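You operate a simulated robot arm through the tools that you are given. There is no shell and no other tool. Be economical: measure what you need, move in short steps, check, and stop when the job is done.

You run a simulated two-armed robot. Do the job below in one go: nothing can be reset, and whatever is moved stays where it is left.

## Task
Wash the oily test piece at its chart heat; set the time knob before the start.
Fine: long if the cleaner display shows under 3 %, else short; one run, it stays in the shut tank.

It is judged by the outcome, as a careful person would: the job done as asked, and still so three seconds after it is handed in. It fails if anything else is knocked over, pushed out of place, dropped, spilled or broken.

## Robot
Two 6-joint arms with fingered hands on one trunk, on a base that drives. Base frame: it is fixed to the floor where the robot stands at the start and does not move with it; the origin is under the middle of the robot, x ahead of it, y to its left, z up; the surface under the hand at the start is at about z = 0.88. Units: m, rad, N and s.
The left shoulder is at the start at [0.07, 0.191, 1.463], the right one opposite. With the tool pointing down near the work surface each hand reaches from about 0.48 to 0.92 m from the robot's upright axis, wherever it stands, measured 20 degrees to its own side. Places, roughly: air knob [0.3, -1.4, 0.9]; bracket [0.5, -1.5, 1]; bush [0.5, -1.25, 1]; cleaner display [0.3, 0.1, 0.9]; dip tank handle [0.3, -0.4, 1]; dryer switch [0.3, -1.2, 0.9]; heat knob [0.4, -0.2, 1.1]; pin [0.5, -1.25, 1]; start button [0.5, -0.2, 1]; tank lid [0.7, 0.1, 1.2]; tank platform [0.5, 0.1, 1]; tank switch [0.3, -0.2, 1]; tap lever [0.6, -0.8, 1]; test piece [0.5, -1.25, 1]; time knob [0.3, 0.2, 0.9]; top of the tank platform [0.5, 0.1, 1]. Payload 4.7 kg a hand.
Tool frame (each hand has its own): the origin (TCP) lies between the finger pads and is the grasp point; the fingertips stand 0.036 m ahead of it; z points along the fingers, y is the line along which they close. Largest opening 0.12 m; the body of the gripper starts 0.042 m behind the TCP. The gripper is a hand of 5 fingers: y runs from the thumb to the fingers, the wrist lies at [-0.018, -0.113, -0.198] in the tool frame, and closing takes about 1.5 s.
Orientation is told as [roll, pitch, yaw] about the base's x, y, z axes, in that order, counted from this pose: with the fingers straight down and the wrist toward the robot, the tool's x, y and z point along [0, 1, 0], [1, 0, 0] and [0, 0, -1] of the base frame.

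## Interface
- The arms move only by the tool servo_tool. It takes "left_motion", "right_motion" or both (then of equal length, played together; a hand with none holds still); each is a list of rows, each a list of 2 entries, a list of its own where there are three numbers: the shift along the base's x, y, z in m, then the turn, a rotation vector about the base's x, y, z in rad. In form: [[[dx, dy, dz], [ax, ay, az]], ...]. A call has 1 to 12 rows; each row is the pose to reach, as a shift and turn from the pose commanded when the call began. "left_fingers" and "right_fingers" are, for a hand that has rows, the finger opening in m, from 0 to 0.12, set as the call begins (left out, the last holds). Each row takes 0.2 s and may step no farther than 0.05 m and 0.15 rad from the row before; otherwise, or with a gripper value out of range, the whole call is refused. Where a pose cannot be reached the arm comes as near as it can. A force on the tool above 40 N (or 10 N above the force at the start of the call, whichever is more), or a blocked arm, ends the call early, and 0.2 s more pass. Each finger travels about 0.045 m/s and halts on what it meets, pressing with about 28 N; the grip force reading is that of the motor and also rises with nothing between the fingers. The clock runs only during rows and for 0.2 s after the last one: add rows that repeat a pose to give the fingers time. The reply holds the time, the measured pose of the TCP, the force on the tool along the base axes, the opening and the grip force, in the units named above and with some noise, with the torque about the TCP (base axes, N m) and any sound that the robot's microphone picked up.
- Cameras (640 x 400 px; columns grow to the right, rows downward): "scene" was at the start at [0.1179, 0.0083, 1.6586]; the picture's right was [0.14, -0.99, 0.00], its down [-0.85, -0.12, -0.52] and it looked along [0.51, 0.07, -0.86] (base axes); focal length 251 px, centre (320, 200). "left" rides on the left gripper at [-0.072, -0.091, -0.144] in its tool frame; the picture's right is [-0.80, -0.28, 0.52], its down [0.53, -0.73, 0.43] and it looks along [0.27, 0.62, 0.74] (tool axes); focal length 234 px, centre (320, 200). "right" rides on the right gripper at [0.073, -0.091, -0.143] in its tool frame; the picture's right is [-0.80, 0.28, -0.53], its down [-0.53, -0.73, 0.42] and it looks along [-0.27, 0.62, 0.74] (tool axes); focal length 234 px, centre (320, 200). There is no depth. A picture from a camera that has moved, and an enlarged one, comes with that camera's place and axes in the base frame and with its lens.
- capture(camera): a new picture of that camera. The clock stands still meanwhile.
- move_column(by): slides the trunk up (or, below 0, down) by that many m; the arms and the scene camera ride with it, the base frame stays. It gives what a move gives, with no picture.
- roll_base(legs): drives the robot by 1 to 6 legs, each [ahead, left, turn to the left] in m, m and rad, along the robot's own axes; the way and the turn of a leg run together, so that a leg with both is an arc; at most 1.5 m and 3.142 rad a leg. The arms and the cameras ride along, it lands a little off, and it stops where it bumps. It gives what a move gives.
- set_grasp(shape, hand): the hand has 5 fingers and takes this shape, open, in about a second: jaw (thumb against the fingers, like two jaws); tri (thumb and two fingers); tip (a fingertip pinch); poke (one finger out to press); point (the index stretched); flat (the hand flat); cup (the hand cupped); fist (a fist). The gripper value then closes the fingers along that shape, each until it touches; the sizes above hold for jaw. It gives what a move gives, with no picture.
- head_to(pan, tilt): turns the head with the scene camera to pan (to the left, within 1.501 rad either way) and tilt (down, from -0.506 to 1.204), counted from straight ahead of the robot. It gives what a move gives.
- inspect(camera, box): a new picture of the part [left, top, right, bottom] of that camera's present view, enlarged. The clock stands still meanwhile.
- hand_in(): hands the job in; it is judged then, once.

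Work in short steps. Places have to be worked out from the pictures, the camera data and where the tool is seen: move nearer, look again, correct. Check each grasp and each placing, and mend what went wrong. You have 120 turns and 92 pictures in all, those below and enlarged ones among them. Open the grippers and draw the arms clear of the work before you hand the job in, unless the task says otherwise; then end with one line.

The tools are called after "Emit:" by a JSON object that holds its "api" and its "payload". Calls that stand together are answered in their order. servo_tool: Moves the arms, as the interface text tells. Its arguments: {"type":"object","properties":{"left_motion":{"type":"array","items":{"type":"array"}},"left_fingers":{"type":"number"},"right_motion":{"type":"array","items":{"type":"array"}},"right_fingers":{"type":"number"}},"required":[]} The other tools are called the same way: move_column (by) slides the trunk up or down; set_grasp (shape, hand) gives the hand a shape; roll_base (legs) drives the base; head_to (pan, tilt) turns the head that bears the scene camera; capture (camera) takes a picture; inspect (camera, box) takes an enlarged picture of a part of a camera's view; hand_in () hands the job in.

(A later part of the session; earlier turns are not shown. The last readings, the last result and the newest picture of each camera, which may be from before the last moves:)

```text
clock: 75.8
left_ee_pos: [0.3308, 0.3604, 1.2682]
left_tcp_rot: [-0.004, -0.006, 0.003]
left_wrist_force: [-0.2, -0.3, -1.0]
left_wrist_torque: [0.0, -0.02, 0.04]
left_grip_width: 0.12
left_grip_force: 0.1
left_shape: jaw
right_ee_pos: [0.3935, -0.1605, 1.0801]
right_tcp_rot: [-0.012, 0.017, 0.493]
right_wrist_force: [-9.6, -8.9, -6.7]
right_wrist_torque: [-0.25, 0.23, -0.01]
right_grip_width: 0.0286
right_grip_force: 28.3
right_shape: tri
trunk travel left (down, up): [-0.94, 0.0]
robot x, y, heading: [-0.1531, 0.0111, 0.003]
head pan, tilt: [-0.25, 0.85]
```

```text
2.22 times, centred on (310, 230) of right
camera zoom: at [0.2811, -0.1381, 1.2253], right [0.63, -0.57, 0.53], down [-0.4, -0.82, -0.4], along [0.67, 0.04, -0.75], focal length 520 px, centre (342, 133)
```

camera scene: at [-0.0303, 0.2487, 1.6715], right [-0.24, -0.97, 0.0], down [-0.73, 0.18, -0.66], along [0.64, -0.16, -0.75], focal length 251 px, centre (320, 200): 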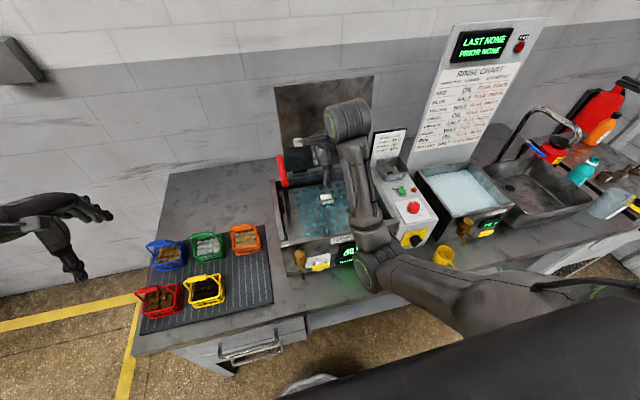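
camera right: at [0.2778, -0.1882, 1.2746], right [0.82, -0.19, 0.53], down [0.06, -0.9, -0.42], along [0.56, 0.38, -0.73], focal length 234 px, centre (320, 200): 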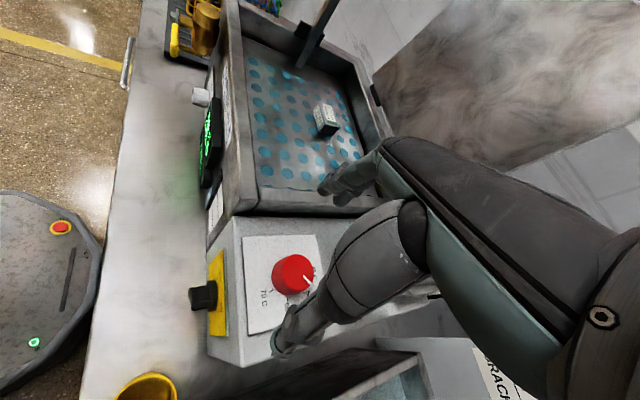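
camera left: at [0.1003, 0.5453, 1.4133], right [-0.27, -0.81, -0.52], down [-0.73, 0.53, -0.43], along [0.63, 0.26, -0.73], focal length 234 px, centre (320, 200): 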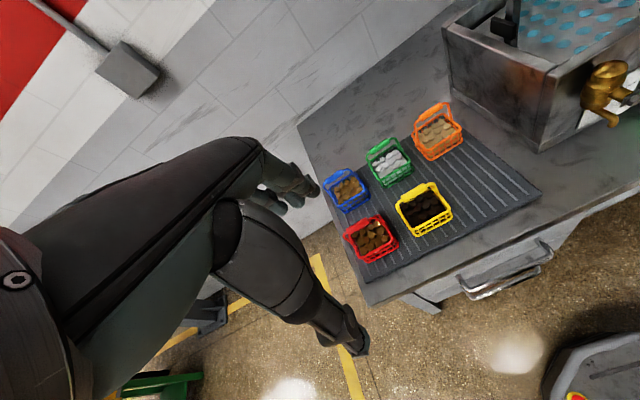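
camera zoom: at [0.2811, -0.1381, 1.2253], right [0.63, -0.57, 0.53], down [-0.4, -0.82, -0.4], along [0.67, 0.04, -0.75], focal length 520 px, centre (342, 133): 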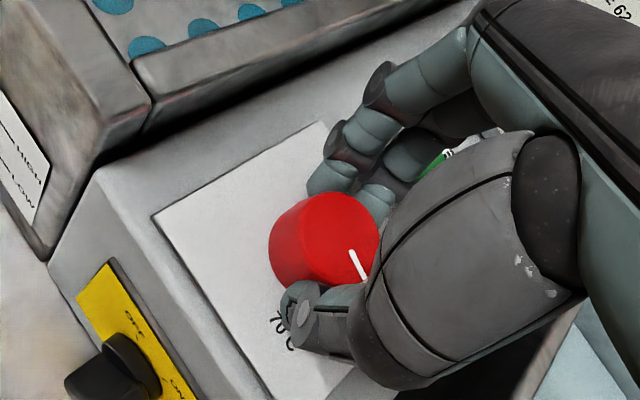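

The fingers probably were still closing during much of that turn. Now fully gripped, I turn a further 0.4 rad with a small shift to balance the pads.

Emit:
{"api": "servo_tool", "payload": {"right_motion": [[[-0.003, -0.002, 0], [0, 0, 0]], [[-0.003, -0.002, 0], [0, 0, -0.08]], [[-0.003, -0.002, 0], [0, 0, -0.16]], [[-0.003, -0.001, 0], [0, 0, -0.24]], [[-0.003, -0.001, 0], [0, 0, -0.32]], [[-0.003, -0.001, 0], [0, 0, -0.4]]]}}

Emit:
{"api": "inspect", "payload": {"camera": "scene", "box": [265, 200, 385, 280]}}

```text
clock: 77.2
left_ee_pos: [0.3319, 0.3621, 1.2682]
left_tcp_rot: [-0.005, -0.004, 0.002]
left_wrist_force: [0.4, 0.7, 0.3]
left_wrist_torque: [0.01, 0.01, 0.0]
left_grip_width: 0.1196
left_grip_force: 0.0
left_shape: jaw
right_ee_pos: [0.3913, -0.1617, 1.081]
right_tcp_rot: [-0.012, 0.02, 0.094]
right_wrist_force: [-4.7, -3.4, -5.6]
right_wrist_torque: [-0.13, 0.03, -0.01]
right_grip_width: 0.0285
right_grip_force: 27.6
right_shape: tri
trunk travel left (down, up): [-0.94, 0.0]
robot x, y, heading: [-0.154, 0.0111, -0.002]
head pan, tilt: [-0.25, 0.85]
```

```text
5.00 times, centred on (325, 240) of scene
camera zoom: at [-0.0284, -0.0078, 1.6715], right [-0.24, -0.97, 0.0], down [-0.73, 0.18, -0.66], along [0.64, -0.16, -0.75], focal length 1256 px, centre (295, 0)
```

zoom: 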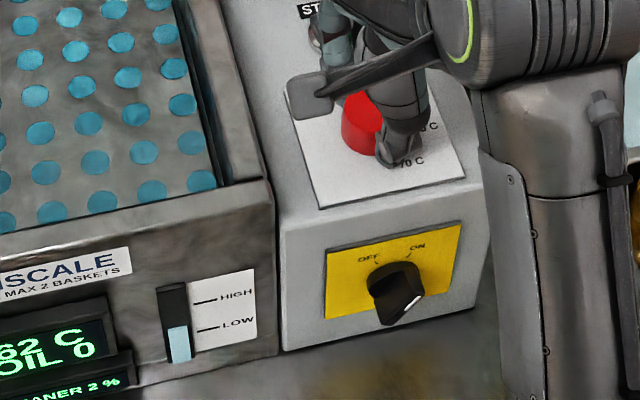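

It works when fully closed: 62 C. I re-grip from yaw ≈0.85, closing fully before turning the last 8 C.

Emit:
{"api": "servo_tool", "payload": {"right_motion": [[[0.003, 0.002, 0], [0, 0, 0]], [[0.003, 0.002, 0], [0, 0, 0]], [[0.003, 0.002, 0], [0, 0, 0]], [[0.003, 0.002, 0], [0, 0, 0]], [[0.003, 0.002, 0.02], [0, 0, 0]], [[0.003, 0.002, 0.035], [0, 0, 0.14]], [[0.003, 0.002, 0.035], [0, 0, 0.28]], [[0.003, 0.002, 0.035], [0, 0, 0.42]], [[0.003, 0.002, 0.035], [0, 0, 0.56]], [[0.003, 0.002, 0.035], [0, 0, 0.7]], [[0.003, 0.002, 0.035], [0, 0, 0.8]], [[0.003, 0.002, 0.015], [0, 0, 0.8]]], "right_fingers": 0.07}}

Emit:
{"api": "servo_tool", "payload": {"right_motion": [[[-0.001, -0.001, -0.014], [0, 0, 0]], [[-0.002, -0.002, -0.014], [0, 0, 0]], [[-0.002, -0.002, -0.014], [0, 0, 0]]]}}

Emit:
{"api": "servo_tool", "payload": {"right_motion": [[[0, 0, 0], [0, 0, 0]], [[0, 0, 0], [0, 0, 0]], [[0, 0, 0], [0, 0, 0]], [[0, 0, 0], [0, 0, 0]], [[0, 0, 0], [0, 0, 0]], [[0, 0, 0], [0, 0, 0]], [[0, 0, 0], [0, 0, 0]], [[0, 0, 0], [0, 0, 0]]], "right_fingers": 0.0}}

Emit:
{"api": "servo_tool", "payload": {"right_motion": [[[-0.001, -0.001, 0], [0, 0, -0.08]], [[-0.001, -0.001, 0], [0, 0, -0.16]], [[-0.001, -0.001, 0], [0, 0, -0.24]], [[-0.001, -0.001, 0], [0, 0, -0.32]], [[-0.001, -0.001, 0], [0, 0, -0.4]], [[-0.001, -0.001, 0], [0, 0, -0.48]]]}}

Emit:
{"api": "inspect", "payload": {"camera": "scene", "box": [255, 200, 375, 280]}}

```text
clock: 79.8
left_ee_pos: [0.3328, 0.3613, 1.2673]
left_tcp_rot: [-0.005, -0.002, 0.001]
left_wrist_force: [0.1, -0.1, -0.8]
left_wrist_torque: [0.01, 0.01, 0.02]
left_grip_width: 0.1199
left_grip_force: 0.0
left_shape: jaw
right_ee_pos: [0.3938, -0.158, 1.0967]
right_tcp_rot: [-0.013, 0.016, 0.897]
right_wrist_force: [0.9, -0.1, 0.0]
right_wrist_torque: [0.0, -0.01, 0.0]
right_grip_width: 0.0695
right_grip_force: 0.1
right_shape: tri
trunk travel left (down, up): [-0.94, 0.0]
robot x, y, heading: [-0.1554, 0.0164, 0.001]
head pan, tilt: [-0.25, 0.85]
```

```text
clock: 80.6
left_ee_pos: [0.3331, 0.3613, 1.2661]
left_tcp_rot: [-0.005, -0.003, 0.0]
left_wrist_force: [-0.2, 0.3, 0.2]
left_wrist_torque: [0.01, 0.01, 0.0]
left_grip_width: 0.1198
left_grip_force: 0.1
left_shape: jaw
right_ee_pos: [0.3911, -0.1606, 1.0815]
right_tcp_rot: [-0.012, 0.017, 0.896]
right_wrist_force: [0.3, -0.3, -0.2]
right_wrist_torque: [-0.02, -0.01, 0.03]
right_grip_width: 0.0695
right_grip_force: 0.1
right_shape: tri
trunk travel left (down, up): [-0.94, 0.0]
robot x, y, heading: [-0.1545, 0.0148, 0.007]
head pan, tilt: [-0.25, 0.85]
```

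```text
clock: 82.4
left_ee_pos: [0.3322, 0.3622, 1.2665]
left_tcp_rot: [-0.005, -0.004, 0.0]
left_wrist_force: [0.2, -0.9, -0.8]
left_wrist_torque: [0.04, 0.01, -0.03]
left_grip_width: 0.1197
left_grip_force: 0.0
left_shape: jaw
right_ee_pos: [0.3919, -0.1606, 1.0808]
right_tcp_rot: [-0.014, 0.018, 0.897]
right_wrist_force: [-1.3, -0.2, -2.7]
right_wrist_torque: [0.02, -0.02, 0.01]
right_grip_width: 0.0288
right_grip_force: 28.1
right_shape: tri
trunk travel left (down, up): [-0.94, 0.0]
robot x, y, heading: [-0.1535, 0.0128, 0.003]
head pan, tilt: [-0.25, 0.85]
```

```text
clock: 83.8
left_ee_pos: [0.3329, 0.3629, 1.2681]
left_tcp_rot: [-0.005, -0.004, 0.001]
left_wrist_force: [-0.3, -1.5, -0.5]
left_wrist_torque: [0.0, 0.0, -0.01]
left_grip_width: 0.1198
left_grip_force: 0.0
left_shape: jaw
right_ee_pos: [0.3912, -0.1612, 1.0824]
right_tcp_rot: [-0.013, 0.017, 0.415]
right_wrist_force: [-2.1, 2.5, -0.5]
right_wrist_torque: [0.12, 0.0, -0.01]
right_grip_width: 0.0285
right_grip_force: 27.3
right_shape: tri
trunk travel left (down, up): [-0.94, 0.0]
robot x, y, heading: [-0.1533, 0.0142, 0.003]
head pan, tilt: [-0.25, 0.85]
```

```text
5.00 times, centred on (315, 240) of scene
camera zoom: at [-0.0283, -0.0063, 1.6715], right [-0.24, -0.97, 0.0], down [-0.73, 0.18, -0.66], along [0.64, -0.16, -0.75], focal length 1256 px, centre (345, 0)
```

zoom: 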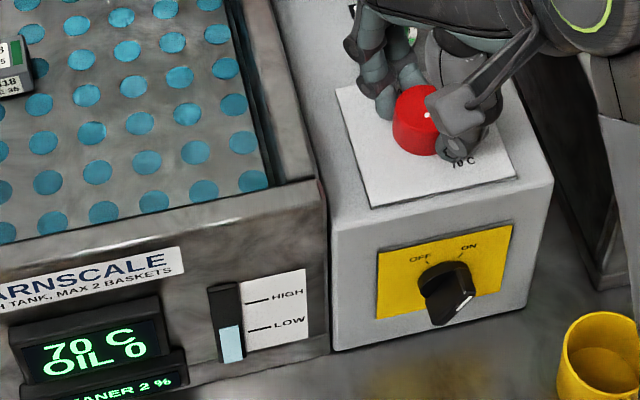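

70 C reached. I release gently and lift off.

Emit:
{"api": "servo_tool", "payload": {"right_motion": [[[0, 0, 0], [0, 0, 0]], [[0, 0, 0], [0, 0, 0]], [[0, 0, 0], [0, 0, 0]], [[0, 0, 0], [0, 0, 0]], [[0, 0, 0], [0, 0, 0]], [[0, 0, 0.02], [0, 0, 0]], [[0, 0, 0.05], [0, 0, 0]], [[0.01, 0, 0.08], [0, 0, -0.1]], [[0.02, 0, 0.1], [0, 0, -0.2]], [[0.02, 0, 0.1], [0, 0, -0.2]]], "right_fingers": 0.075}}

Emit:
{"api": "inspect", "payload": {"camera": "scene", "box": [230, 200, 390, 300]}}

```text
clock: 86.0
left_ee_pos: [0.3321, 0.3611, 1.2677]
left_tcp_rot: [-0.005, -0.004, 0.001]
left_wrist_force: [0.0, 0.6, 0.1]
left_wrist_torque: [-0.01, -0.01, 0.01]
left_grip_width: 0.12
left_grip_force: 0.0
left_shape: jaw
right_ee_pos: [0.4217, -0.1613, 1.163]
right_tcp_rot: [-0.011, 0.016, 0.215]
right_wrist_force: [-0.6, -0.3, 0.4]
right_wrist_torque: [0.04, -0.05, -0.01]
right_grip_width: 0.0746
right_grip_force: 0.2
right_shape: tri
right hand out of reach, approached as far as the arm can: row 8, 9, 10
trunk travel left (down, up): [-0.94, 0.0]
robot x, y, heading: [-0.1526, 0.0148, 0.005]
head pan, tilt: [-0.25, 0.85]
```

```text
4.00 times, centred on (310, 250) of scene
camera zoom: at [-0.0286, -0.0079, 1.6716], right [-0.24, -0.97, 0.0], down [-0.73, 0.18, -0.66], along [0.64, -0.16, -0.75], focal length 1005 px, centre (360, 0)
```

zoom: 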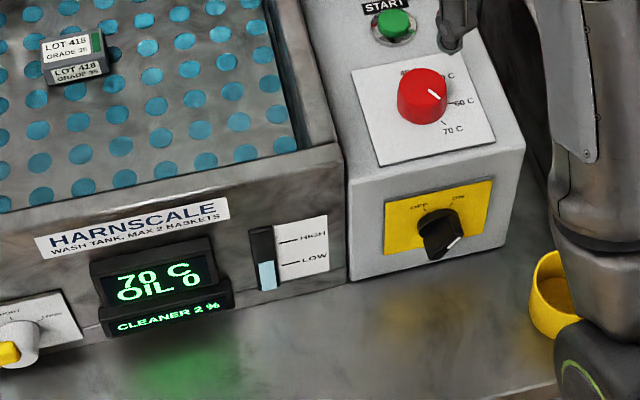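

Heat set: display 70 C. Next the time knob on the tank front; I look closely at it and the yellow valve lever next to it.

Emit:
{"api": "head_to", "payload": {"pan": 0.3, "tilt": 0.95}}

Emit:
{"api": "capture", "payload": {"camera": "scene"}}

```text
clock: 87.0
left_ee_pos: [0.3321, 0.362, 1.2669]
left_tcp_rot: [-0.005, -0.003, 0.001]
left_wrist_force: [0.4, -0.3, 0.1]
left_wrist_torque: [0.01, 0.01, 0.03]
left_grip_width: 0.1201
left_grip_force: 0.0
left_shape: jaw
right_ee_pos: [0.4236, -0.1604, 1.1632]
right_tcp_rot: [-0.013, 0.015, 0.215]
right_wrist_force: [0.3, -0.1, -0.3]
right_wrist_torque: [-0.01, 0.03, -0.01]
right_grip_width: 0.0748
right_grip_force: 0.1
right_shape: tri
trunk travel left (down, up): [-0.94, 0.0]
robot x, y, heading: [-0.154, 0.013, 0.008]
head pan, tilt: [0.3, 0.949]
```

```text
29 pictures are left
camera scene: at [-0.0343, 0.0336, 1.664], right [0.3, -0.95, 0.0], down [-0.78, -0.24, -0.58], along [0.56, 0.17, -0.81], focal length 251 px, centre (320, 200)
```

scene: 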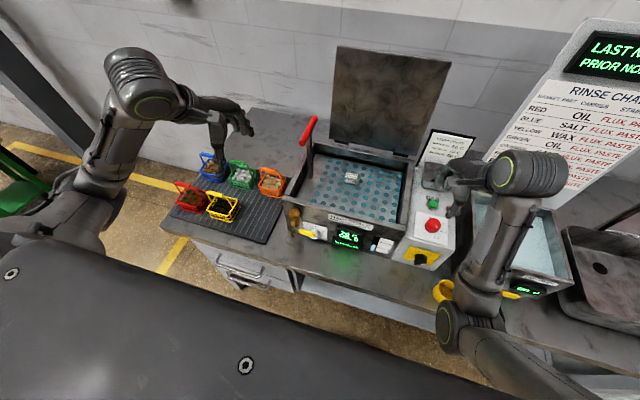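

Emit:
{"api": "inspect", "payload": {"camera": "scene", "box": [275, 195, 375, 260]}}

```text
6.15 times, centred on (325, 228) of scene
camera zoom: at [-0.0343, 0.0336, 1.664], right [0.3, -0.95, 0.0], down [-0.78, -0.24, -0.58], along [0.56, 0.17, -0.81], focal length 1546 px, centre (289, 31)
```

zoom: 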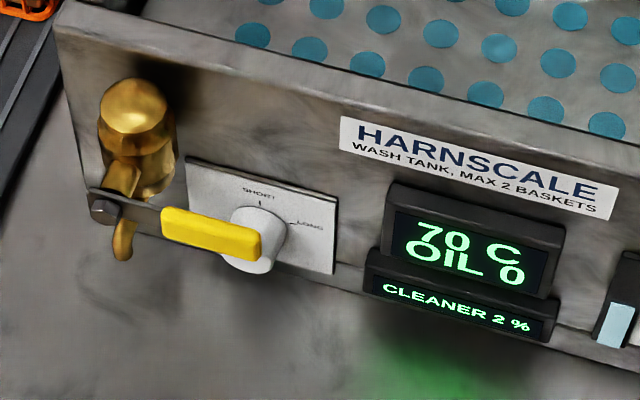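

The knob sits at ≈(0.33–0.36, 0.165, 0.928), the yellow valve lever tip hangs at ≈(0.288,0.148,1.0) above/in front of it; I must not touch the lever. I plan to back off, set a poking finger, tilt the hand forward, and come in from the front-right under the lever.

Emit:
{"api": "roll_base", "payload": {"legs": [[-0.4, 0, 0], [0, 0.27, 0]]}}

Emit:
{"api": "set_grasp", "payload": {"hand": "right", "shape": "poke"}}

Emit:
{"api": "servo_tool", "payload": {"right_motion": [[[0.02, 0.01, -0.02], [0, -0.05, -0.1]], [[0.04, 0.02, -0.04], [0, -0.1, -0.2]], [[0.06, 0.02, -0.06], [0, -0.2, -0.215]], [[0.08, 0.02, -0.08], [0, -0.34, -0.215]], [[0.1, 0.02, -0.1], [0, -0.48, -0.215]], [[0.12, 0.02, -0.11], [0, -0.62, -0.215]], [[0.14, 0.02, -0.12], [0, -0.75, -0.215]], [[0.15, 0.02, -0.12], [0, -0.88, -0.215]], [[0.15, 0.02, -0.12], [0, -1.0, -0.215]], [[0.15, 0.02, -0.12], [0, -1.05, -0.215]], [[0.15, 0.02, -0.12], [0, -1.05, -0.215]]]}}

Emit:
{"api": "capture", "payload": {"camera": "right"}}

Emit:
{"api": "capture", "payload": {"camera": "scene"}}

```text
clock: 91.0
left_ee_pos: [-0.0754, 0.6251, 1.2671]
left_tcp_rot: [-0.003, -0.005, 0.001]
left_wrist_force: [-0.3, -0.2, 0.1]
left_wrist_torque: [0.06, 0.01, 0.02]
left_grip_width: 0.1201
left_grip_force: 0.0
left_shape: jaw
right_ee_pos: [0.0161, 0.1019, 1.163]
right_tcp_rot: [-0.012, 0.016, 0.214]
right_wrist_force: [-0.4, 0.3, 0.9]
right_wrist_torque: [0.05, 0.02, 0.0]
right_grip_width: 0.0745
right_grip_force: 0.1
right_shape: tri
trunk travel left (down, up): [-0.94, 0.0]
robot x, y, heading: [-0.5616, 0.2795, 0.003]
head pan, tilt: [0.3, 0.949]
```

```text
clock: 91.9
left_ee_pos: [-0.0741, 0.6282, 1.2678]
left_tcp_rot: [-0.007, -0.003, 0.002]
left_wrist_force: [-0.5, -0.6, 0.8]
left_wrist_torque: [0.0, 0.03, 0.0]
left_grip_width: 0.1201
left_grip_force: 0.1
left_shape: jaw
right_ee_pos: [0.0146, 0.1037, 1.163]
right_tcp_rot: [-0.014, 0.015, 0.214]
right_wrist_force: [-0.2, 0.6, 0.2]
right_wrist_torque: [-0.02, 0.02, 0.0]
right_grip_width: 0.0
right_grip_force: 0.0
right_shape: poke
trunk travel left (down, up): [-0.94, 0.0]
robot x, y, heading: [-0.559, 0.2754, 0.004]
head pan, tilt: [0.3, 0.949]
```

```text
clock: 94.3
left_ee_pos: [-0.0737, 0.6283, 1.2673]
left_tcp_rot: [-0.005, -0.005, 0.001]
left_wrist_force: [0.1, 0.3, 0.9]
left_wrist_torque: [0.01, 0.0, 0.0]
left_grip_width: 0.1202
left_grip_force: 0.0
left_shape: jaw
right_ee_pos: [0.1685, 0.1132, 1.0446]
right_tcp_rot: [-0.193, -1.002, 0.068]
right_wrist_force: [0.2, -0.8, 0.4]
right_wrist_torque: [0.03, 0.02, 0.0]
right_grip_width: 0.0001
right_grip_force: 0.0
right_shape: poke
right hand out of reach, approached as far as the arm can: row 10, 11
trunk travel left (down, up): [-0.94, 0.0]
robot x, y, heading: [-0.5616, 0.2783, 0.005]
head pan, tilt: [0.3, 0.949]
```

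```text
27 pictures are left
camera right: at [0.0075, 0.2007, 1.0359], right [-0.37, -0.71, 0.6], down [-0.09, -0.61, -0.79], along [0.93, -0.34, 0.16], focal length 234 px, centre (320, 200)
```

right: 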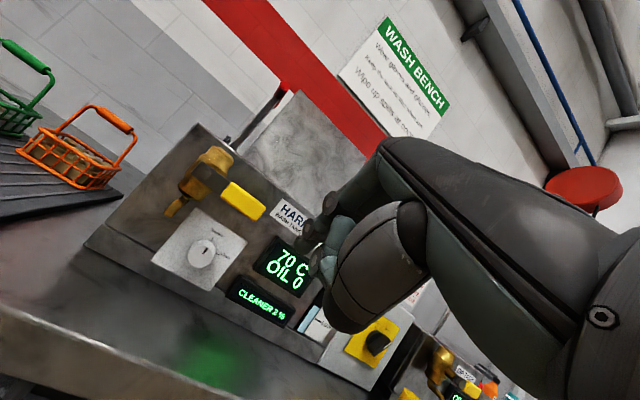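

```text
26 pictures are left
camera scene: at [-0.4414, 0.299, 1.664], right [0.3, -0.95, 0.0], down [-0.78, -0.24, -0.58], along [0.56, 0.17, -0.81], focal length 251 px, centre (320, 200)
```

scene: 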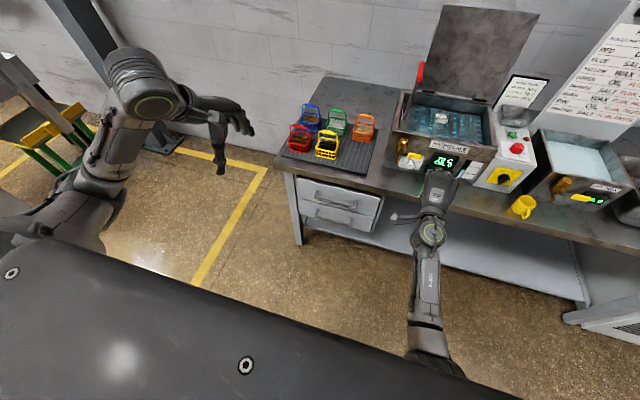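

A clear front view: the knob face is free with the lever above it. I enlarge the dial.

Emit:
{"api": "inspect", "payload": {"camera": "right", "box": [140, 130, 300, 310]}}

```text
2.22 times, centred on (220, 220) of right
camera zoom: at [0.0075, 0.2007, 1.0359], right [-0.37, -0.71, 0.6], down [-0.09, -0.61, -0.79], along [0.93, -0.34, 0.16], focal length 520 px, centre (542, 156)
```

zoom: 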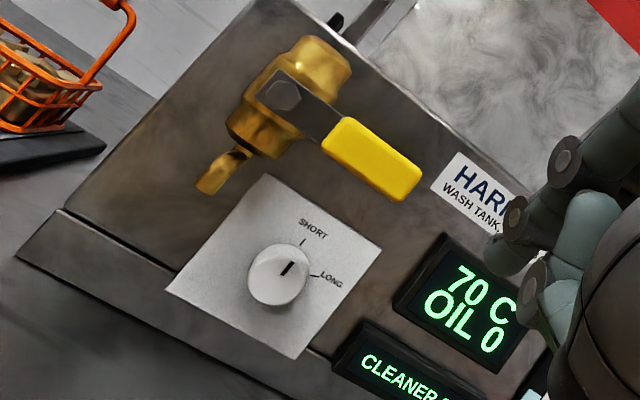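

SHORT now; LONG is ~57° clockwise. I check which fingertip sticks out in the poke shape.

Emit:
{"api": "inspect", "payload": {"camera": "right", "box": [270, 150, 430, 310]}}

Emit:
{"api": "inspect", "payload": {"camera": "scene", "box": [385, 130, 495, 230]}}

```text
2.50 times, centred on (350, 230) of right
camera zoom: at [0.0075, 0.2007, 1.0359], right [-0.37, -0.71, 0.6], down [-0.09, -0.61, -0.79], along [0.93, -0.34, 0.16], focal length 585 px, centre (245, 125)
```

zoom: 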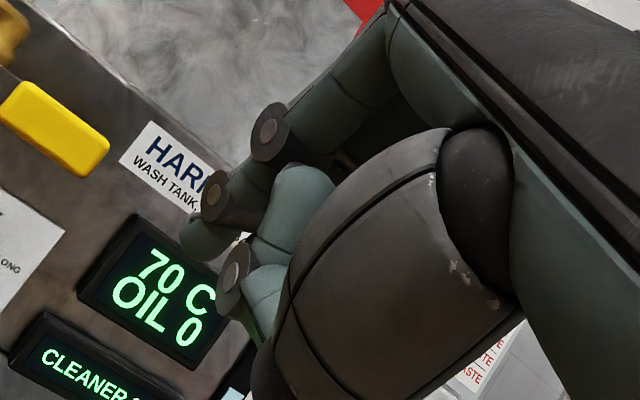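

```text
4.00 times, centred on (440, 180) of scene
camera zoom: at [-0.4414, 0.299, 1.664], right [0.3, -0.95, 0.0], down [-0.78, -0.24, -0.58], along [0.56, 0.17, -0.81], focal length 1005 px, centre (-160, 280)
```

zoom: 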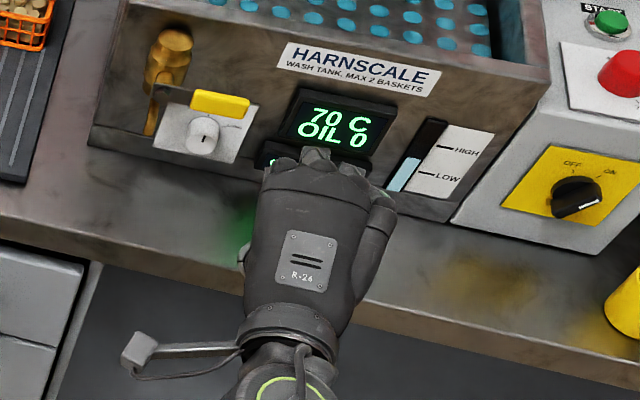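

Index tip is ≈(0.245,0.10,1.02); knob centre ≈(0.335,0.166,0.935), r≈0.017. I yaw the hand a bit left, lower it, and bring it near the knob's right side with margin.

Emit:
{"api": "servo_tool", "payload": {"right_motion": [[[0, 0, -0.01], [0, 0, 0.1]], [[0, 0, -0.02], [0, 0, 0.2]], [[0, -0.005, -0.035], [0, 0, 0.3]], [[0, -0.01, -0.05], [0, 0, 0.3]], [[0, -0.01, -0.065], [0, 0, 0.3]], [[0, -0.01, -0.065], [0, 0, 0.3]]]}}

Emit:
{"api": "roll_base", "payload": {"legs": [[0.06, 0, 0]]}}

Emit:
{"api": "capture", "payload": {"camera": "right"}}

Emit:
{"api": "inspect", "payload": {"camera": "scene", "box": [370, 140, 490, 240]}}

```text
clock: 95.7
left_ee_pos: [-0.075, 0.6272, 1.2675]
left_tcp_rot: [-0.005, -0.003, 0.001]
left_wrist_force: [0.4, 0.6, -0.2]
left_wrist_torque: [0.0, -0.03, 0.0]
left_grip_width: 0.1197
left_grip_force: 0.1
left_shape: jaw
right_ee_pos: [0.1687, 0.1106, 0.9799]
right_tcp_rot: [-0.176, -1.024, 0.369]
right_wrist_force: [-0.6, 0.1, 0.0]
right_wrist_torque: [0.02, 0.01, 0.0]
right_grip_width: 0.0
right_grip_force: 0.0
right_shape: poke
right hand out of reach, approached as far as the arm can: row 1, 2, 3
trunk travel left (down, up): [-0.94, 0.0]
robot x, y, heading: [-0.5612, 0.2769, 0.006]
head pan, tilt: [0.3, 0.949]
```

```text
clock: 96.7
left_ee_pos: [-0.0209, 0.6274, 1.2703]
left_tcp_rot: [-0.005, -0.01, -0.001]
left_wrist_force: [-0.5, -0.2, 0.4]
left_wrist_torque: [0.02, -0.06, -0.01]
left_grip_width: 0.1202
left_grip_force: 0.0
left_shape: jaw
right_ee_pos: [0.2217, 0.1101, 0.9842]
right_tcp_rot: [-0.178, -1.03, 0.371]
right_wrist_force: [-1.0, -0.4, -0.6]
right_wrist_torque: [-0.02, 0.02, -0.02]
right_grip_width: 0.0002
right_grip_force: 0.1
right_shape: poke
trunk travel left (down, up): [-0.94, 0.0]
robot x, y, heading: [-0.5003, 0.2741, 0.007]
head pan, tilt: [0.3, 0.949]
```

```text
22 pictures are left
camera right: at [0.0421, 0.1433, 0.9717], right [-0.14, -0.8, 0.58], down [0.12, -0.59, -0.79], along [0.98, -0.04, 0.18], focal length 234 px, centre (320, 200)
```

right: 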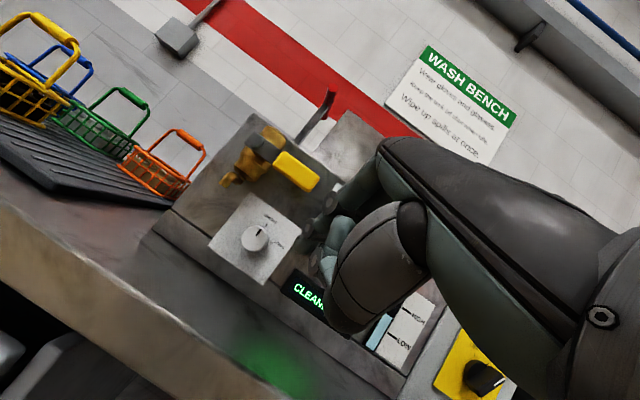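

```text
4.00 times, centred on (430, 190) of scene
camera zoom: at [-0.39, 0.2987, 1.6648], right [0.3, -0.95, 0.0], down [-0.77, -0.24, -0.59], along [0.56, 0.17, -0.81], focal length 1005 px, centre (-120, 240)
```

zoom: 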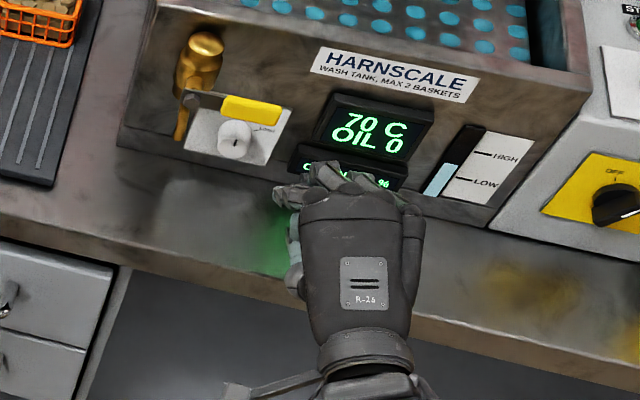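

In this shape the index barely stands out past the knuckles. I try the "point" shape, which stretches the index.

Emit:
{"api": "set_grasp", "payload": {"hand": "right", "shape": "point"}}

Emit:
{"api": "capture", "payload": {"camera": "right"}}

Emit:
{"api": "inspect", "payload": {"camera": "scene", "box": [370, 140, 490, 240]}}

```text
clock: 97.6
left_ee_pos: [-0.0136, 0.627, 1.2663]
left_tcp_rot: [-0.005, -0.001, 0.0]
left_wrist_force: [0.7, -1.3, 0.0]
left_wrist_torque: [0.04, 0.0, 0.02]
left_grip_width: 0.12
left_grip_force: 0.2
left_shape: jaw
right_ee_pos: [0.229, 0.1099, 0.9788]
right_tcp_rot: [-0.172, -1.023, 0.367]
right_wrist_force: [-0.6, -0.5, -1.3]
right_wrist_torque: [-0.02, 0.04, 0.0]
right_grip_width: 0.114
right_grip_force: 0.1
right_shape: point
trunk travel left (down, up): [-0.94, 0.0]
robot x, y, heading: [-0.4996, 0.2803, 0.002]
head pan, tilt: [0.3, 0.949]
```

```text
20 pictures are left
camera right: at [0.048, 0.1435, 0.9681], right [-0.14, -0.8, 0.58], down [0.12, -0.59, -0.8], along [0.98, -0.04, 0.18], focal length 234 px, centre (320, 200)
```

right: 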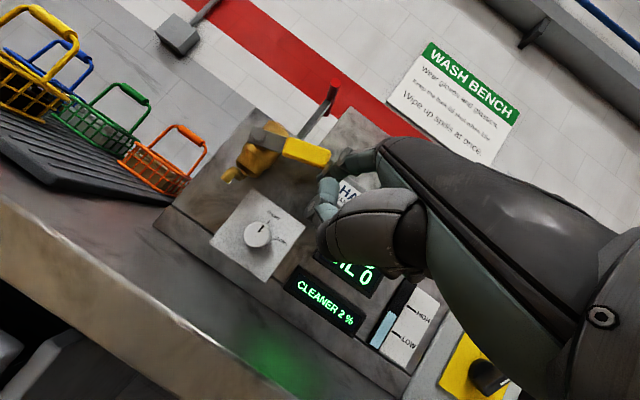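

```text
4.00 times, centred on (430, 190) of scene
camera zoom: at [-0.3795, 0.2991, 1.6638], right [0.3, -0.95, 0.0], down [-0.78, -0.24, -0.58], along [0.55, 0.17, -0.81], focal length 1005 px, centre (-120, 240)
```

zoom: 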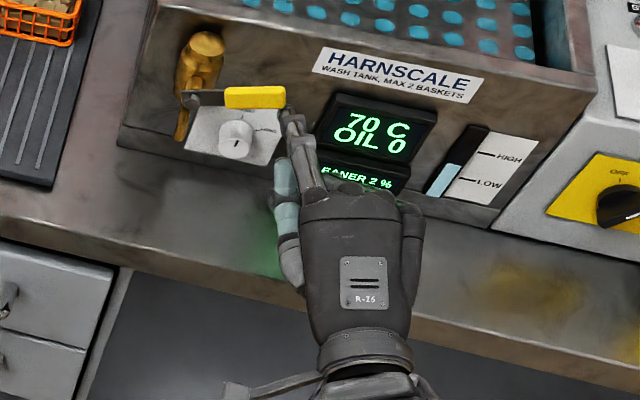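

The stretched index's tip is ≈8.8 cm along tool +y from the TCP. So with the hand vertical (yaw ≈0.5) the index points forward-down-left – good. I move right a bit and rotate the hand back to vertical.

Emit:
{"api": "servo_tool", "payload": {"right_motion": [[[-0.01, -0.03, 0.01], [0, 0, 0]], [[-0.02, -0.05, 0.02], [-0.036, 0.124, 0.026]], [[-0.02, -0.055, 0.02], [-0.072, 0.248, 0.052]], [[-0.02, -0.055, 0.02], [-0.108, 0.372, 0.078]], [[-0.02, -0.055, 0.02], [-0.143, 0.496, 0.104]], [[-0.02, -0.055, 0.02], [-0.18, 0.621, 0.131]], [[-0.02, -0.055, 0.02], [-0.215, 0.745, 0.157]], [[-0.02, -0.055, 0.02], [-0.251, 0.869, 0.183]], [[-0.02, -0.055, 0.02], [-0.287, 0.993, 0.209]], [[-0.02, -0.055, 0.02], [-0.287, 0.993, 0.209]]]}}

Emit:
{"api": "capture", "payload": {"camera": "right"}}

Emit:
{"api": "inspect", "payload": {"camera": "scene", "box": [370, 140, 490, 240]}}

```text
clock: 99.8
left_ee_pos: [-0.0142, 0.626, 1.2685]
left_tcp_rot: [-0.004, -0.003, 0.0]
left_wrist_force: [0.3, -1.1, -0.4]
left_wrist_torque: [-0.01, 0.0, -0.02]
left_grip_width: 0.1196
left_grip_force: 0.1
left_shape: jaw
right_ee_pos: [0.2064, 0.0548, 0.9998]
right_tcp_rot: [-0.003, 0.0, 0.498]
right_wrist_force: [0.0, 0.4, 0.2]
right_wrist_torque: [0.01, -0.01, -0.01]
right_grip_width: 0.1142
right_grip_force: 0.1
right_shape: point
right hand out of reach, approached as far as the arm can: row 2, 3
trunk travel left (down, up): [-0.94, 0.0]
robot x, y, heading: [-0.499, 0.2733, 0.001]
head pan, tilt: [0.3, 0.949]
```

```text
18 pictures are left
camera right: at [0.0924, 0.0747, 1.1425], right [0.63, -0.57, 0.53], down [-0.39, -0.82, -0.42], along [0.67, 0.06, -0.74], focal length 234 px, centre (320, 200)
```

right: 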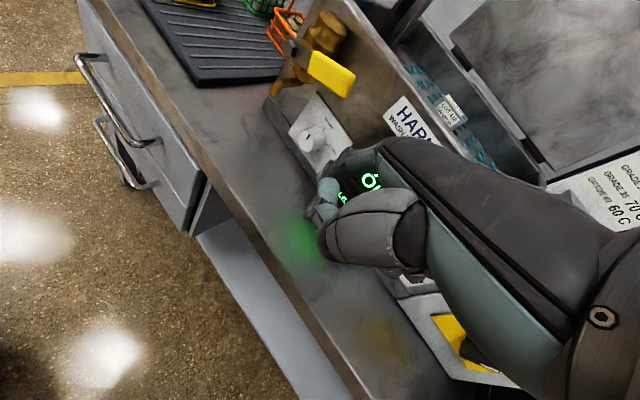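

```text
4.00 times, centred on (430, 190) of scene
camera zoom: at [-0.3818, 0.2985, 1.664], right [0.3, -0.95, 0.0], down [-0.78, -0.24, -0.58], along [0.56, 0.17, -0.81], focal length 1005 px, centre (-120, 240)
```

zoom: 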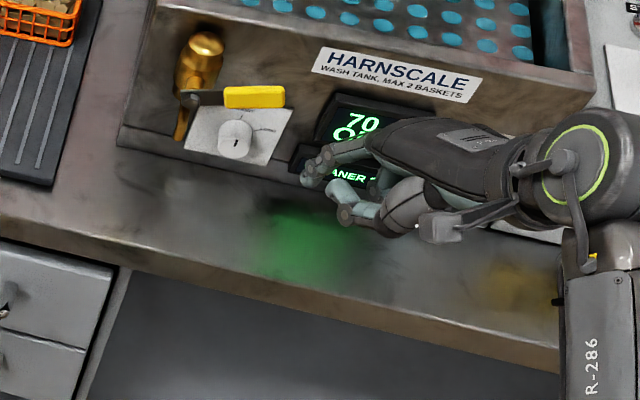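

Index tip measured at ≈(0.256,0.109,0.996). I move it toward the knob's right side, leaving ~1 cm gap, and check.

Emit:
{"api": "servo_tool", "payload": {"right_motion": [[[0, 0, -0.02], [0, 0, 0]], [[0.01, 0, -0.04], [0, 0, 0]], [[0.04, 0.005, -0.045], [0, 0, 0]], [[0.07, 0.01, -0.045], [0, 0, 0]], [[0.085, 0.015, -0.045], [0, 0, 0]], [[0.085, 0.015, -0.045], [0, 0, 0]]]}}

Emit:
{"api": "inspect", "payload": {"camera": "right", "box": [240, 60, 420, 240]}}

Emit:
{"api": "inspect", "payload": {"camera": "scene", "box": [390, 140, 470, 200]}}

```text
clock: 100.8
left_ee_pos: [-0.0175, 0.6265, 1.2684]
left_tcp_rot: [-0.005, -0.005, 0.0]
left_wrist_force: [0.1, -0.2, 0.1]
left_wrist_torque: [0.0, -0.01, 0.01]
left_grip_width: 0.1196
left_grip_force: 0.0
left_shape: jaw
right_ee_pos: [0.2736, 0.0655, 0.9558]
right_tcp_rot: [0.001, 0.003, 0.503]
right_wrist_force: [-1.3, 1.3, 0.4]
right_wrist_torque: [0.05, -0.04, 0.08]
right_grip_width: 0.0
right_grip_force: 0.0
right_shape: point
trunk travel left (down, up): [-0.94, 0.0]
robot x, y, heading: [-0.5046, 0.2789, -0.001]
head pan, tilt: [0.3, 0.949]
stopped in row 5 (right hand): the force on the tool passed its limit at 92 N (the readings are from after the stop); the commanded pose is now the measured one
```

```text
2.22 times, centred on (330, 150) of right
camera zoom: at [0.16, 0.0845, 1.0996], right [0.63, -0.57, 0.52], down [-0.39, -0.82, -0.42], along [0.67, 0.07, -0.74], focal length 520 px, centre (298, 311)
```

zoom: 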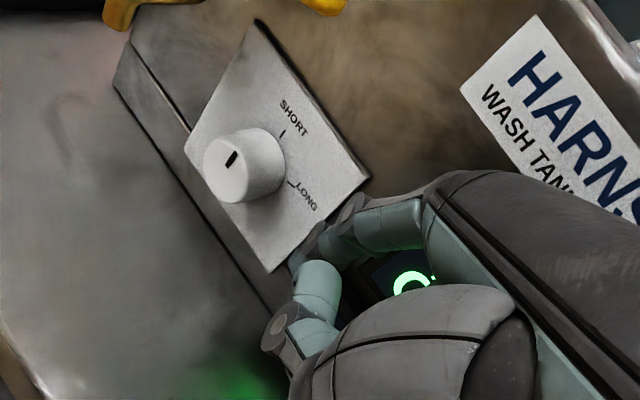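

```text
6.67 times, centred on (430, 170) of scene
camera zoom: at [-0.3853, 0.2992, 1.6643], right [0.3, -0.95, 0.0], down [-0.78, -0.24, -0.58], along [0.56, 0.17, -0.81], focal length 1675 px, centre (-413, 400)
```

zoom: 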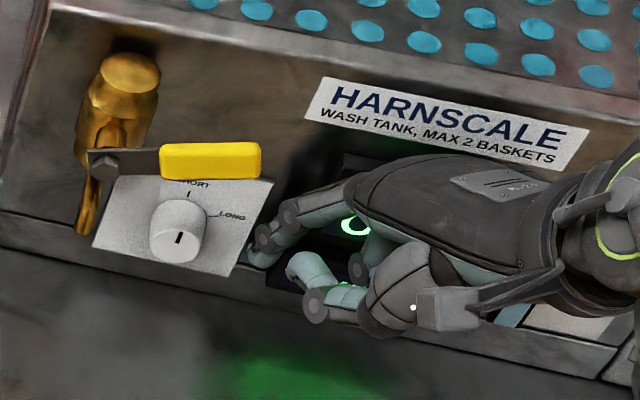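

The fingertip touched the panel edge. Tip is now ≈(0.355,0.117,0.909); knob spans x 0.315–0.35 at (y 0.166, z 0.945). I withdraw 2 cm, raise, press against the knob's right side and drag down.

Emit:
{"api": "servo_tool", "payload": {"right_motion": [[[-0.02, 0, 0.01], [0, 0, 0]], [[-0.02, 0, 0.035], [0, 0, 0]], [[-0.02, 0, 0.055], [0, 0, 0]], [[-0.02, 0.015, 0.055], [0, 0, 0]], [[-0.02, 0.028, 0.053], [0, 0, 0]], [[-0.02, 0.029, 0.043], [0, 0, 0]], [[-0.02, 0.03, 0.033], [0, 0, 0]], [[-0.02, 0.03, 0.023], [0, 0, 0]], [[-0.02, 0.029, 0.013], [0, 0, 0]], [[-0.02, 0.027, 0.004], [0, 0, 0]], [[-0.02, 0.01, 0.004], [0, 0, 0]], [[-0.02, -0.005, 0.004], [0, 0, 0]]]}}

Emit:
{"api": "inspect", "payload": {"camera": "right", "box": [240, 60, 420, 240]}}

```text
clock: 103.4
left_ee_pos: [-0.0135, 0.6254, 1.2669]
left_tcp_rot: [-0.004, -0.004, 0.0]
left_wrist_force: [-0.3, 0.1, 0.0]
left_wrist_torque: [0.01, -0.01, -0.02]
left_grip_width: 0.1199
left_grip_force: 0.0
left_shape: jaw
right_ee_pos: [0.2554, 0.0578, 0.9569]
right_tcp_rot: [0.004, 0.004, 0.501]
right_wrist_force: [0.0, -0.1, 0.4]
right_wrist_torque: [0.0, -0.01, -0.03]
right_grip_width: 0.0
right_grip_force: 0.0
right_shape: point
trunk travel left (down, up): [-0.94, 0.0]
robot x, y, heading: [-0.5008, 0.2777, 0.007]
head pan, tilt: [0.3, 0.949]
```

```text
2.22 times, centred on (330, 150) of right
camera zoom: at [0.1424, 0.0775, 1.1], right [0.63, -0.57, 0.52], down [-0.39, -0.82, -0.42], along [0.67, 0.07, -0.74], focal length 520 px, centre (298, 311)
```

zoom: 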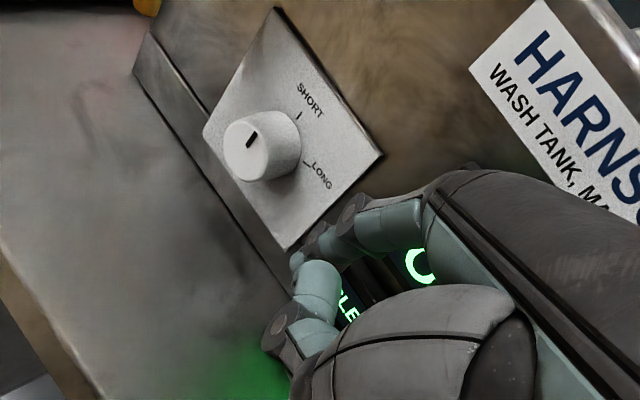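

No contact yet – the finger passed ~1–1.5 cm short. I repeat with more sideways travel.

Emit:
{"api": "servo_tool", "payload": {"right_motion": [[[0, 0, 0.03], [0, 0, 0]], [[0, 0.01, 0.052], [0, 0, 0]], [[0, 0.035, 0.052], [0, 0, 0]], [[0, 0.047, 0.05], [0, 0, 0]], [[0, 0.05, 0.042], [0, 0, 0]], [[0, 0.052, 0.033], [0, 0, 0]], [[0, 0.053, 0.024], [0, 0, 0]], [[0, 0.053, 0.015], [0, 0, 0]], [[0, 0.052, 0.006], [0, 0, 0]], [[0, 0.05, -0.002], [0, 0, 0]], [[0, 0.02, -0.002], [0, 0, 0]], [[0, 0.0, 0.0], [0, 0, 0]]]}}

Emit:
{"api": "inspect", "payload": {"camera": "right", "box": [240, 60, 420, 240]}}

```text
clock: 105.3
left_ee_pos: [-0.014, 0.6227, 1.2691]
left_tcp_rot: [-0.004, -0.006, -0.003]
left_wrist_force: [0.5, 0.3, 0.6]
left_wrist_torque: [-0.01, 0.05, -0.01]
left_grip_width: 0.12
left_grip_force: 0.1
left_shape: jaw
right_ee_pos: [0.2633, 0.1102, 0.9838]
right_tcp_rot: [-0.008, -0.016, 0.496]
right_wrist_force: [-9.5, -8.2, 24.8]
right_wrist_torque: [1.19, -1.21, 0.06]
right_grip_width: 0.1142
right_grip_force: 0.1
right_shape: point
trunk travel left (down, up): [-0.94, 0.0]
robot x, y, heading: [-0.5009, 0.2777, -0.003]
head pan, tilt: [0.3, 0.949]
stopped in row 9 (right hand): the force on the tool passed its limit at 43 N (the readings are from after the stop); the commanded pose is now the measured one
```

```text
2.22 times, centred on (330, 150) of right
camera zoom: at [0.1464, 0.1293, 1.1255], right [0.62, -0.57, 0.54], down [-0.38, -0.82, -0.43], along [0.69, 0.06, -0.72], focal length 520 px, centre (298, 311)
```

zoom: 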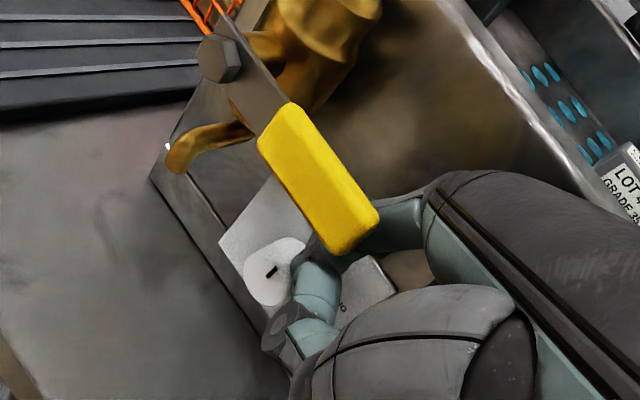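

The finger is pressing down on top of the knob (beneath the lever). Dragging it right (−y) while pressing slightly will turn the knob clockwise – I do that, keeping low.

Emit:
{"api": "servo_tool", "payload": {"right_motion": [[[0, -0.004, -0.004], [0, 0, 0]], [[0, -0.01, -0.006], [0, 0, 0]], [[0, -0.016, -0.008], [0, 0, 0]], [[0, -0.022, -0.012], [0, 0, 0]], [[0, -0.028, -0.018], [0, 0, 0]], [[0, -0.034, -0.024], [0, 0, 0]], [[-0.005, -0.05, -0.024], [0, 0, 0]], [[-0.01, -0.06, -0.024], [0, 0, 0]]]}}

Emit:
{"api": "inspect", "payload": {"camera": "right", "box": [240, 60, 420, 240]}}

```text
clock: 107.1
left_ee_pos: [-0.0123, 0.6244, 1.2662]
left_tcp_rot: [-0.003, -0.003, -0.001]
left_wrist_force: [0.9, 0.4, 1.1]
left_wrist_torque: [0.01, 0.0, 0.02]
left_grip_width: 0.1202
left_grip_force: 0.1
left_shape: jaw
right_ee_pos: [0.2522, 0.0518, 0.9537]
right_tcp_rot: [-0.003, -0.006, 0.497]
right_wrist_force: [0.5, -0.8, 0.6]
right_wrist_torque: [0.04, 0.02, 0.02]
right_grip_width: 0.0001
right_grip_force: 0.0
right_shape: point
trunk travel left (down, up): [-0.94, 0.0]
robot x, y, heading: [-0.5028, 0.278, -0.005]
head pan, tilt: [0.3, 0.949]
```

```text
2.22 times, centred on (330, 150) of right
camera zoom: at [0.1374, 0.0717, 1.0971], right [0.62, -0.57, 0.53], down [-0.39, -0.82, -0.43], along [0.68, 0.06, -0.73], focal length 520 px, centre (298, 311)
```

zoom: 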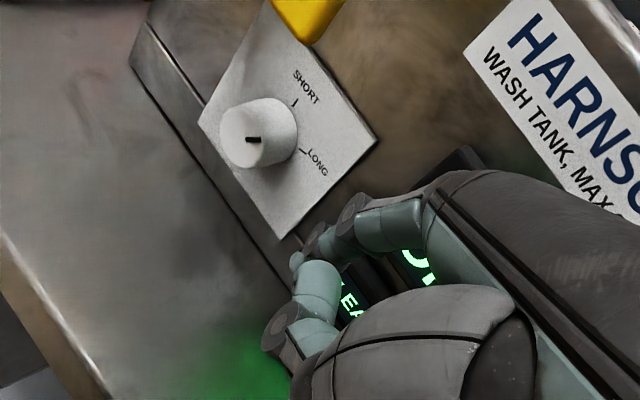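

It turned about two-thirds of the way toward LONG. I repeat a shorter drag from the top.

Emit:
{"api": "servo_tool", "payload": {"right_motion": [[[0.004, 0, 0.03], [0, 0, 0]], [[0.004, 0.01, 0.053], [0, 0, 0]], [[0.004, 0.04, 0.053], [0, 0, 0]], [[0.004, 0.053, 0.051], [0, 0, 0]], [[0.004, 0.053, 0.041], [0, 0, 0]], [[0.004, 0.053, 0.03], [0, 0, 0]], [[0.004, 0.053, 0.023], [0, 0, 0]], [[0.004, 0.047, 0.021], [0, 0, 0]], [[0.004, 0.041, 0.019], [0, 0, 0]], [[0.004, 0.034, 0.015], [0, 0, 0]], [[0.002, 0.018, 0.01], [0, 0, 0]], [[0, 0, 0.005], [0, 0, 0]]]}}

Emit:
{"api": "inspect", "payload": {"camera": "right", "box": [240, 60, 420, 240]}}

```text
clock: 109.7
left_ee_pos: [-0.0122, 0.6238, 1.2678]
left_tcp_rot: [-0.004, -0.001, -0.001]
left_wrist_force: [0.3, -0.2, 0.5]
left_wrist_torque: [0.0, -0.02, 0.01]
left_grip_width: 0.12
left_grip_force: 0.1
left_shape: jaw
right_ee_pos: [0.2524, 0.0488, 0.9577]
right_tcp_rot: [-0.004, -0.008, 0.499]
right_wrist_force: [0.2, -0.3, 1.1]
right_wrist_torque: [-0.02, 0.02, -0.01]
right_grip_width: 0.0
right_grip_force: 0.1
right_shape: point
trunk travel left (down, up): [-0.94, 0.0]
robot x, y, heading: [-0.5027, 0.2799, -0.0]
head pan, tilt: [0.3, 0.949]
```

```text
2.22 times, centred on (330, 150) of right
camera zoom: at [0.138, 0.0693, 1.0993], right [0.62, -0.57, 0.53], down [-0.39, -0.82, -0.43], along [0.68, 0.06, -0.73], focal length 520 px, centre (298, 311)
```

zoom: 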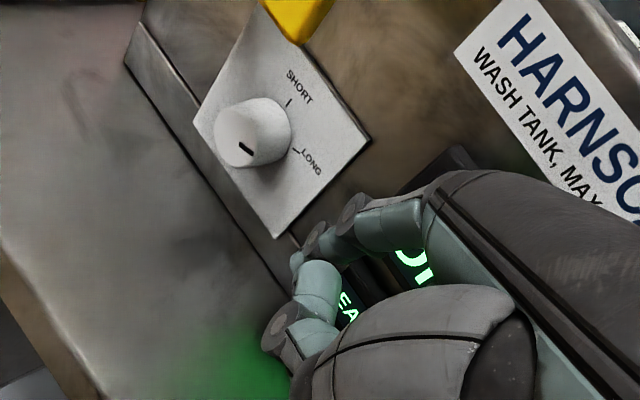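

The pointer works out at ~56° clockwise – on LONG. I back away, then raise the right hand.

Emit:
{"api": "roll_base", "payload": {"legs": [[-0.12, 0, 0]]}}

Emit:
{"api": "servo_tool", "payload": {"right_motion": [[[0, 0, 0.05], [0, 0, -0.1]], [[0, 0, 0.1], [0, 0, -0.2]], [[-0.02, -0.01, 0.14], [0, 0, -0.3]], [[-0.05, -0.02, 0.17], [0, 0, -0.4]], [[-0.08, -0.03, 0.19], [0, 0, -0.5]], [[-0.1, -0.04, 0.2], [0, 0, -0.5]], [[-0.1, -0.04, 0.2], [0, 0, -0.5]]]}}

Emit:
{"api": "set_grasp", "payload": {"hand": "right", "shape": "poke"}}

Emit:
{"api": "set_grasp", "payload": {"hand": "left", "shape": "fist"}}

```text
clock: 110.9
left_ee_pos: [-0.1308, 0.6257, 1.2665]
left_tcp_rot: [-0.005, -0.002, -0.002]
left_wrist_force: [0.7, -0.2, -0.4]
left_wrist_torque: [0.03, 0.0, -0.01]
left_grip_width: 0.1197
left_grip_force: 0.1
left_shape: jaw
right_ee_pos: [0.1357, 0.0519, 0.9568]
right_tcp_rot: [-0.005, -0.009, 0.5]
right_wrist_force: [-0.2, 0.0, 0.3]
right_wrist_torque: [0.01, 0.05, 0.03]
right_grip_width: 0.0
right_grip_force: 0.1
right_shape: point
trunk travel left (down, up): [-0.94, 0.0]
robot x, y, heading: [-0.6198, 0.2791, 0.004]
head pan, tilt: [0.3, 0.949]
```

```text
clock: 112.5
left_ee_pos: [-0.1334, 0.6264, 1.2675]
left_tcp_rot: [-0.007, -0.005, 0.0]
left_wrist_force: [-0.1, 0.4, 0.2]
left_wrist_torque: [0.0, 0.03, -0.02]
left_grip_width: 0.1198
left_grip_force: 0.0
left_shape: jaw
right_ee_pos: [0.0893, -0.0126, 1.0494]
right_tcp_rot: [-0.105, -0.012, 0.266]
right_wrist_force: [0.6, 0.6, 0.7]
right_wrist_torque: [-0.01, 0.01, 0.01]
right_grip_width: 0.0001
right_grip_force: 0.1
right_shape: point
right hand out of reach, approached as far as the arm can: row 3, 4, 5, 6, 7
trunk travel left (down, up): [-0.94, 0.0]
robot x, y, heading: [-0.6184, 0.2746, 0.003]
head pan, tilt: [0.3, 0.949]
```

```text
clock: 113.4
left_ee_pos: [-0.1332, 0.6257, 1.2673]
left_tcp_rot: [-0.004, -0.004, 0.0]
left_wrist_force: [0.2, 0.0, 0.3]
left_wrist_torque: [0.04, 0.02, -0.03]
left_grip_width: 0.1197
left_grip_force: 0.1
left_shape: jaw
right_ee_pos: [0.0892, -0.0124, 1.0484]
right_tcp_rot: [-0.107, -0.011, 0.266]
right_wrist_force: [-0.3, 0.3, -0.6]
right_wrist_torque: [-0.02, -0.02, 0.02]
right_grip_width: 0.0
right_grip_force: 0.1
right_shape: poke
trunk travel left (down, up): [-0.94, 0.0]
robot x, y, heading: [-0.6205, 0.2802, 0.001]
head pan, tilt: [0.3, 0.949]
```

```text
clock: 114.3
left_ee_pos: [-0.1322, 0.6265, 1.2668]
left_tcp_rot: [-0.005, -0.004, 0.001]
left_wrist_force: [0.5, 0.3, 0.8]
left_wrist_torque: [0.0, 0.02, -0.02]
left_grip_width: 0.0002
left_grip_force: 0.0
left_shape: fist
right_ee_pos: [0.0889, -0.0124, 1.0489]
right_tcp_rot: [-0.106, -0.01, 0.266]
right_wrist_force: [0.6, 0.0, 0.2]
right_wrist_torque: [0.01, -0.03, 0.05]
right_grip_width: 0.0001
right_grip_force: 0.0
right_shape: poke
trunk travel left (down, up): [-0.94, 0.0]
robot x, y, heading: [-0.6207, 0.2792, 0.001]
head pan, tilt: [0.3, 0.949]
```

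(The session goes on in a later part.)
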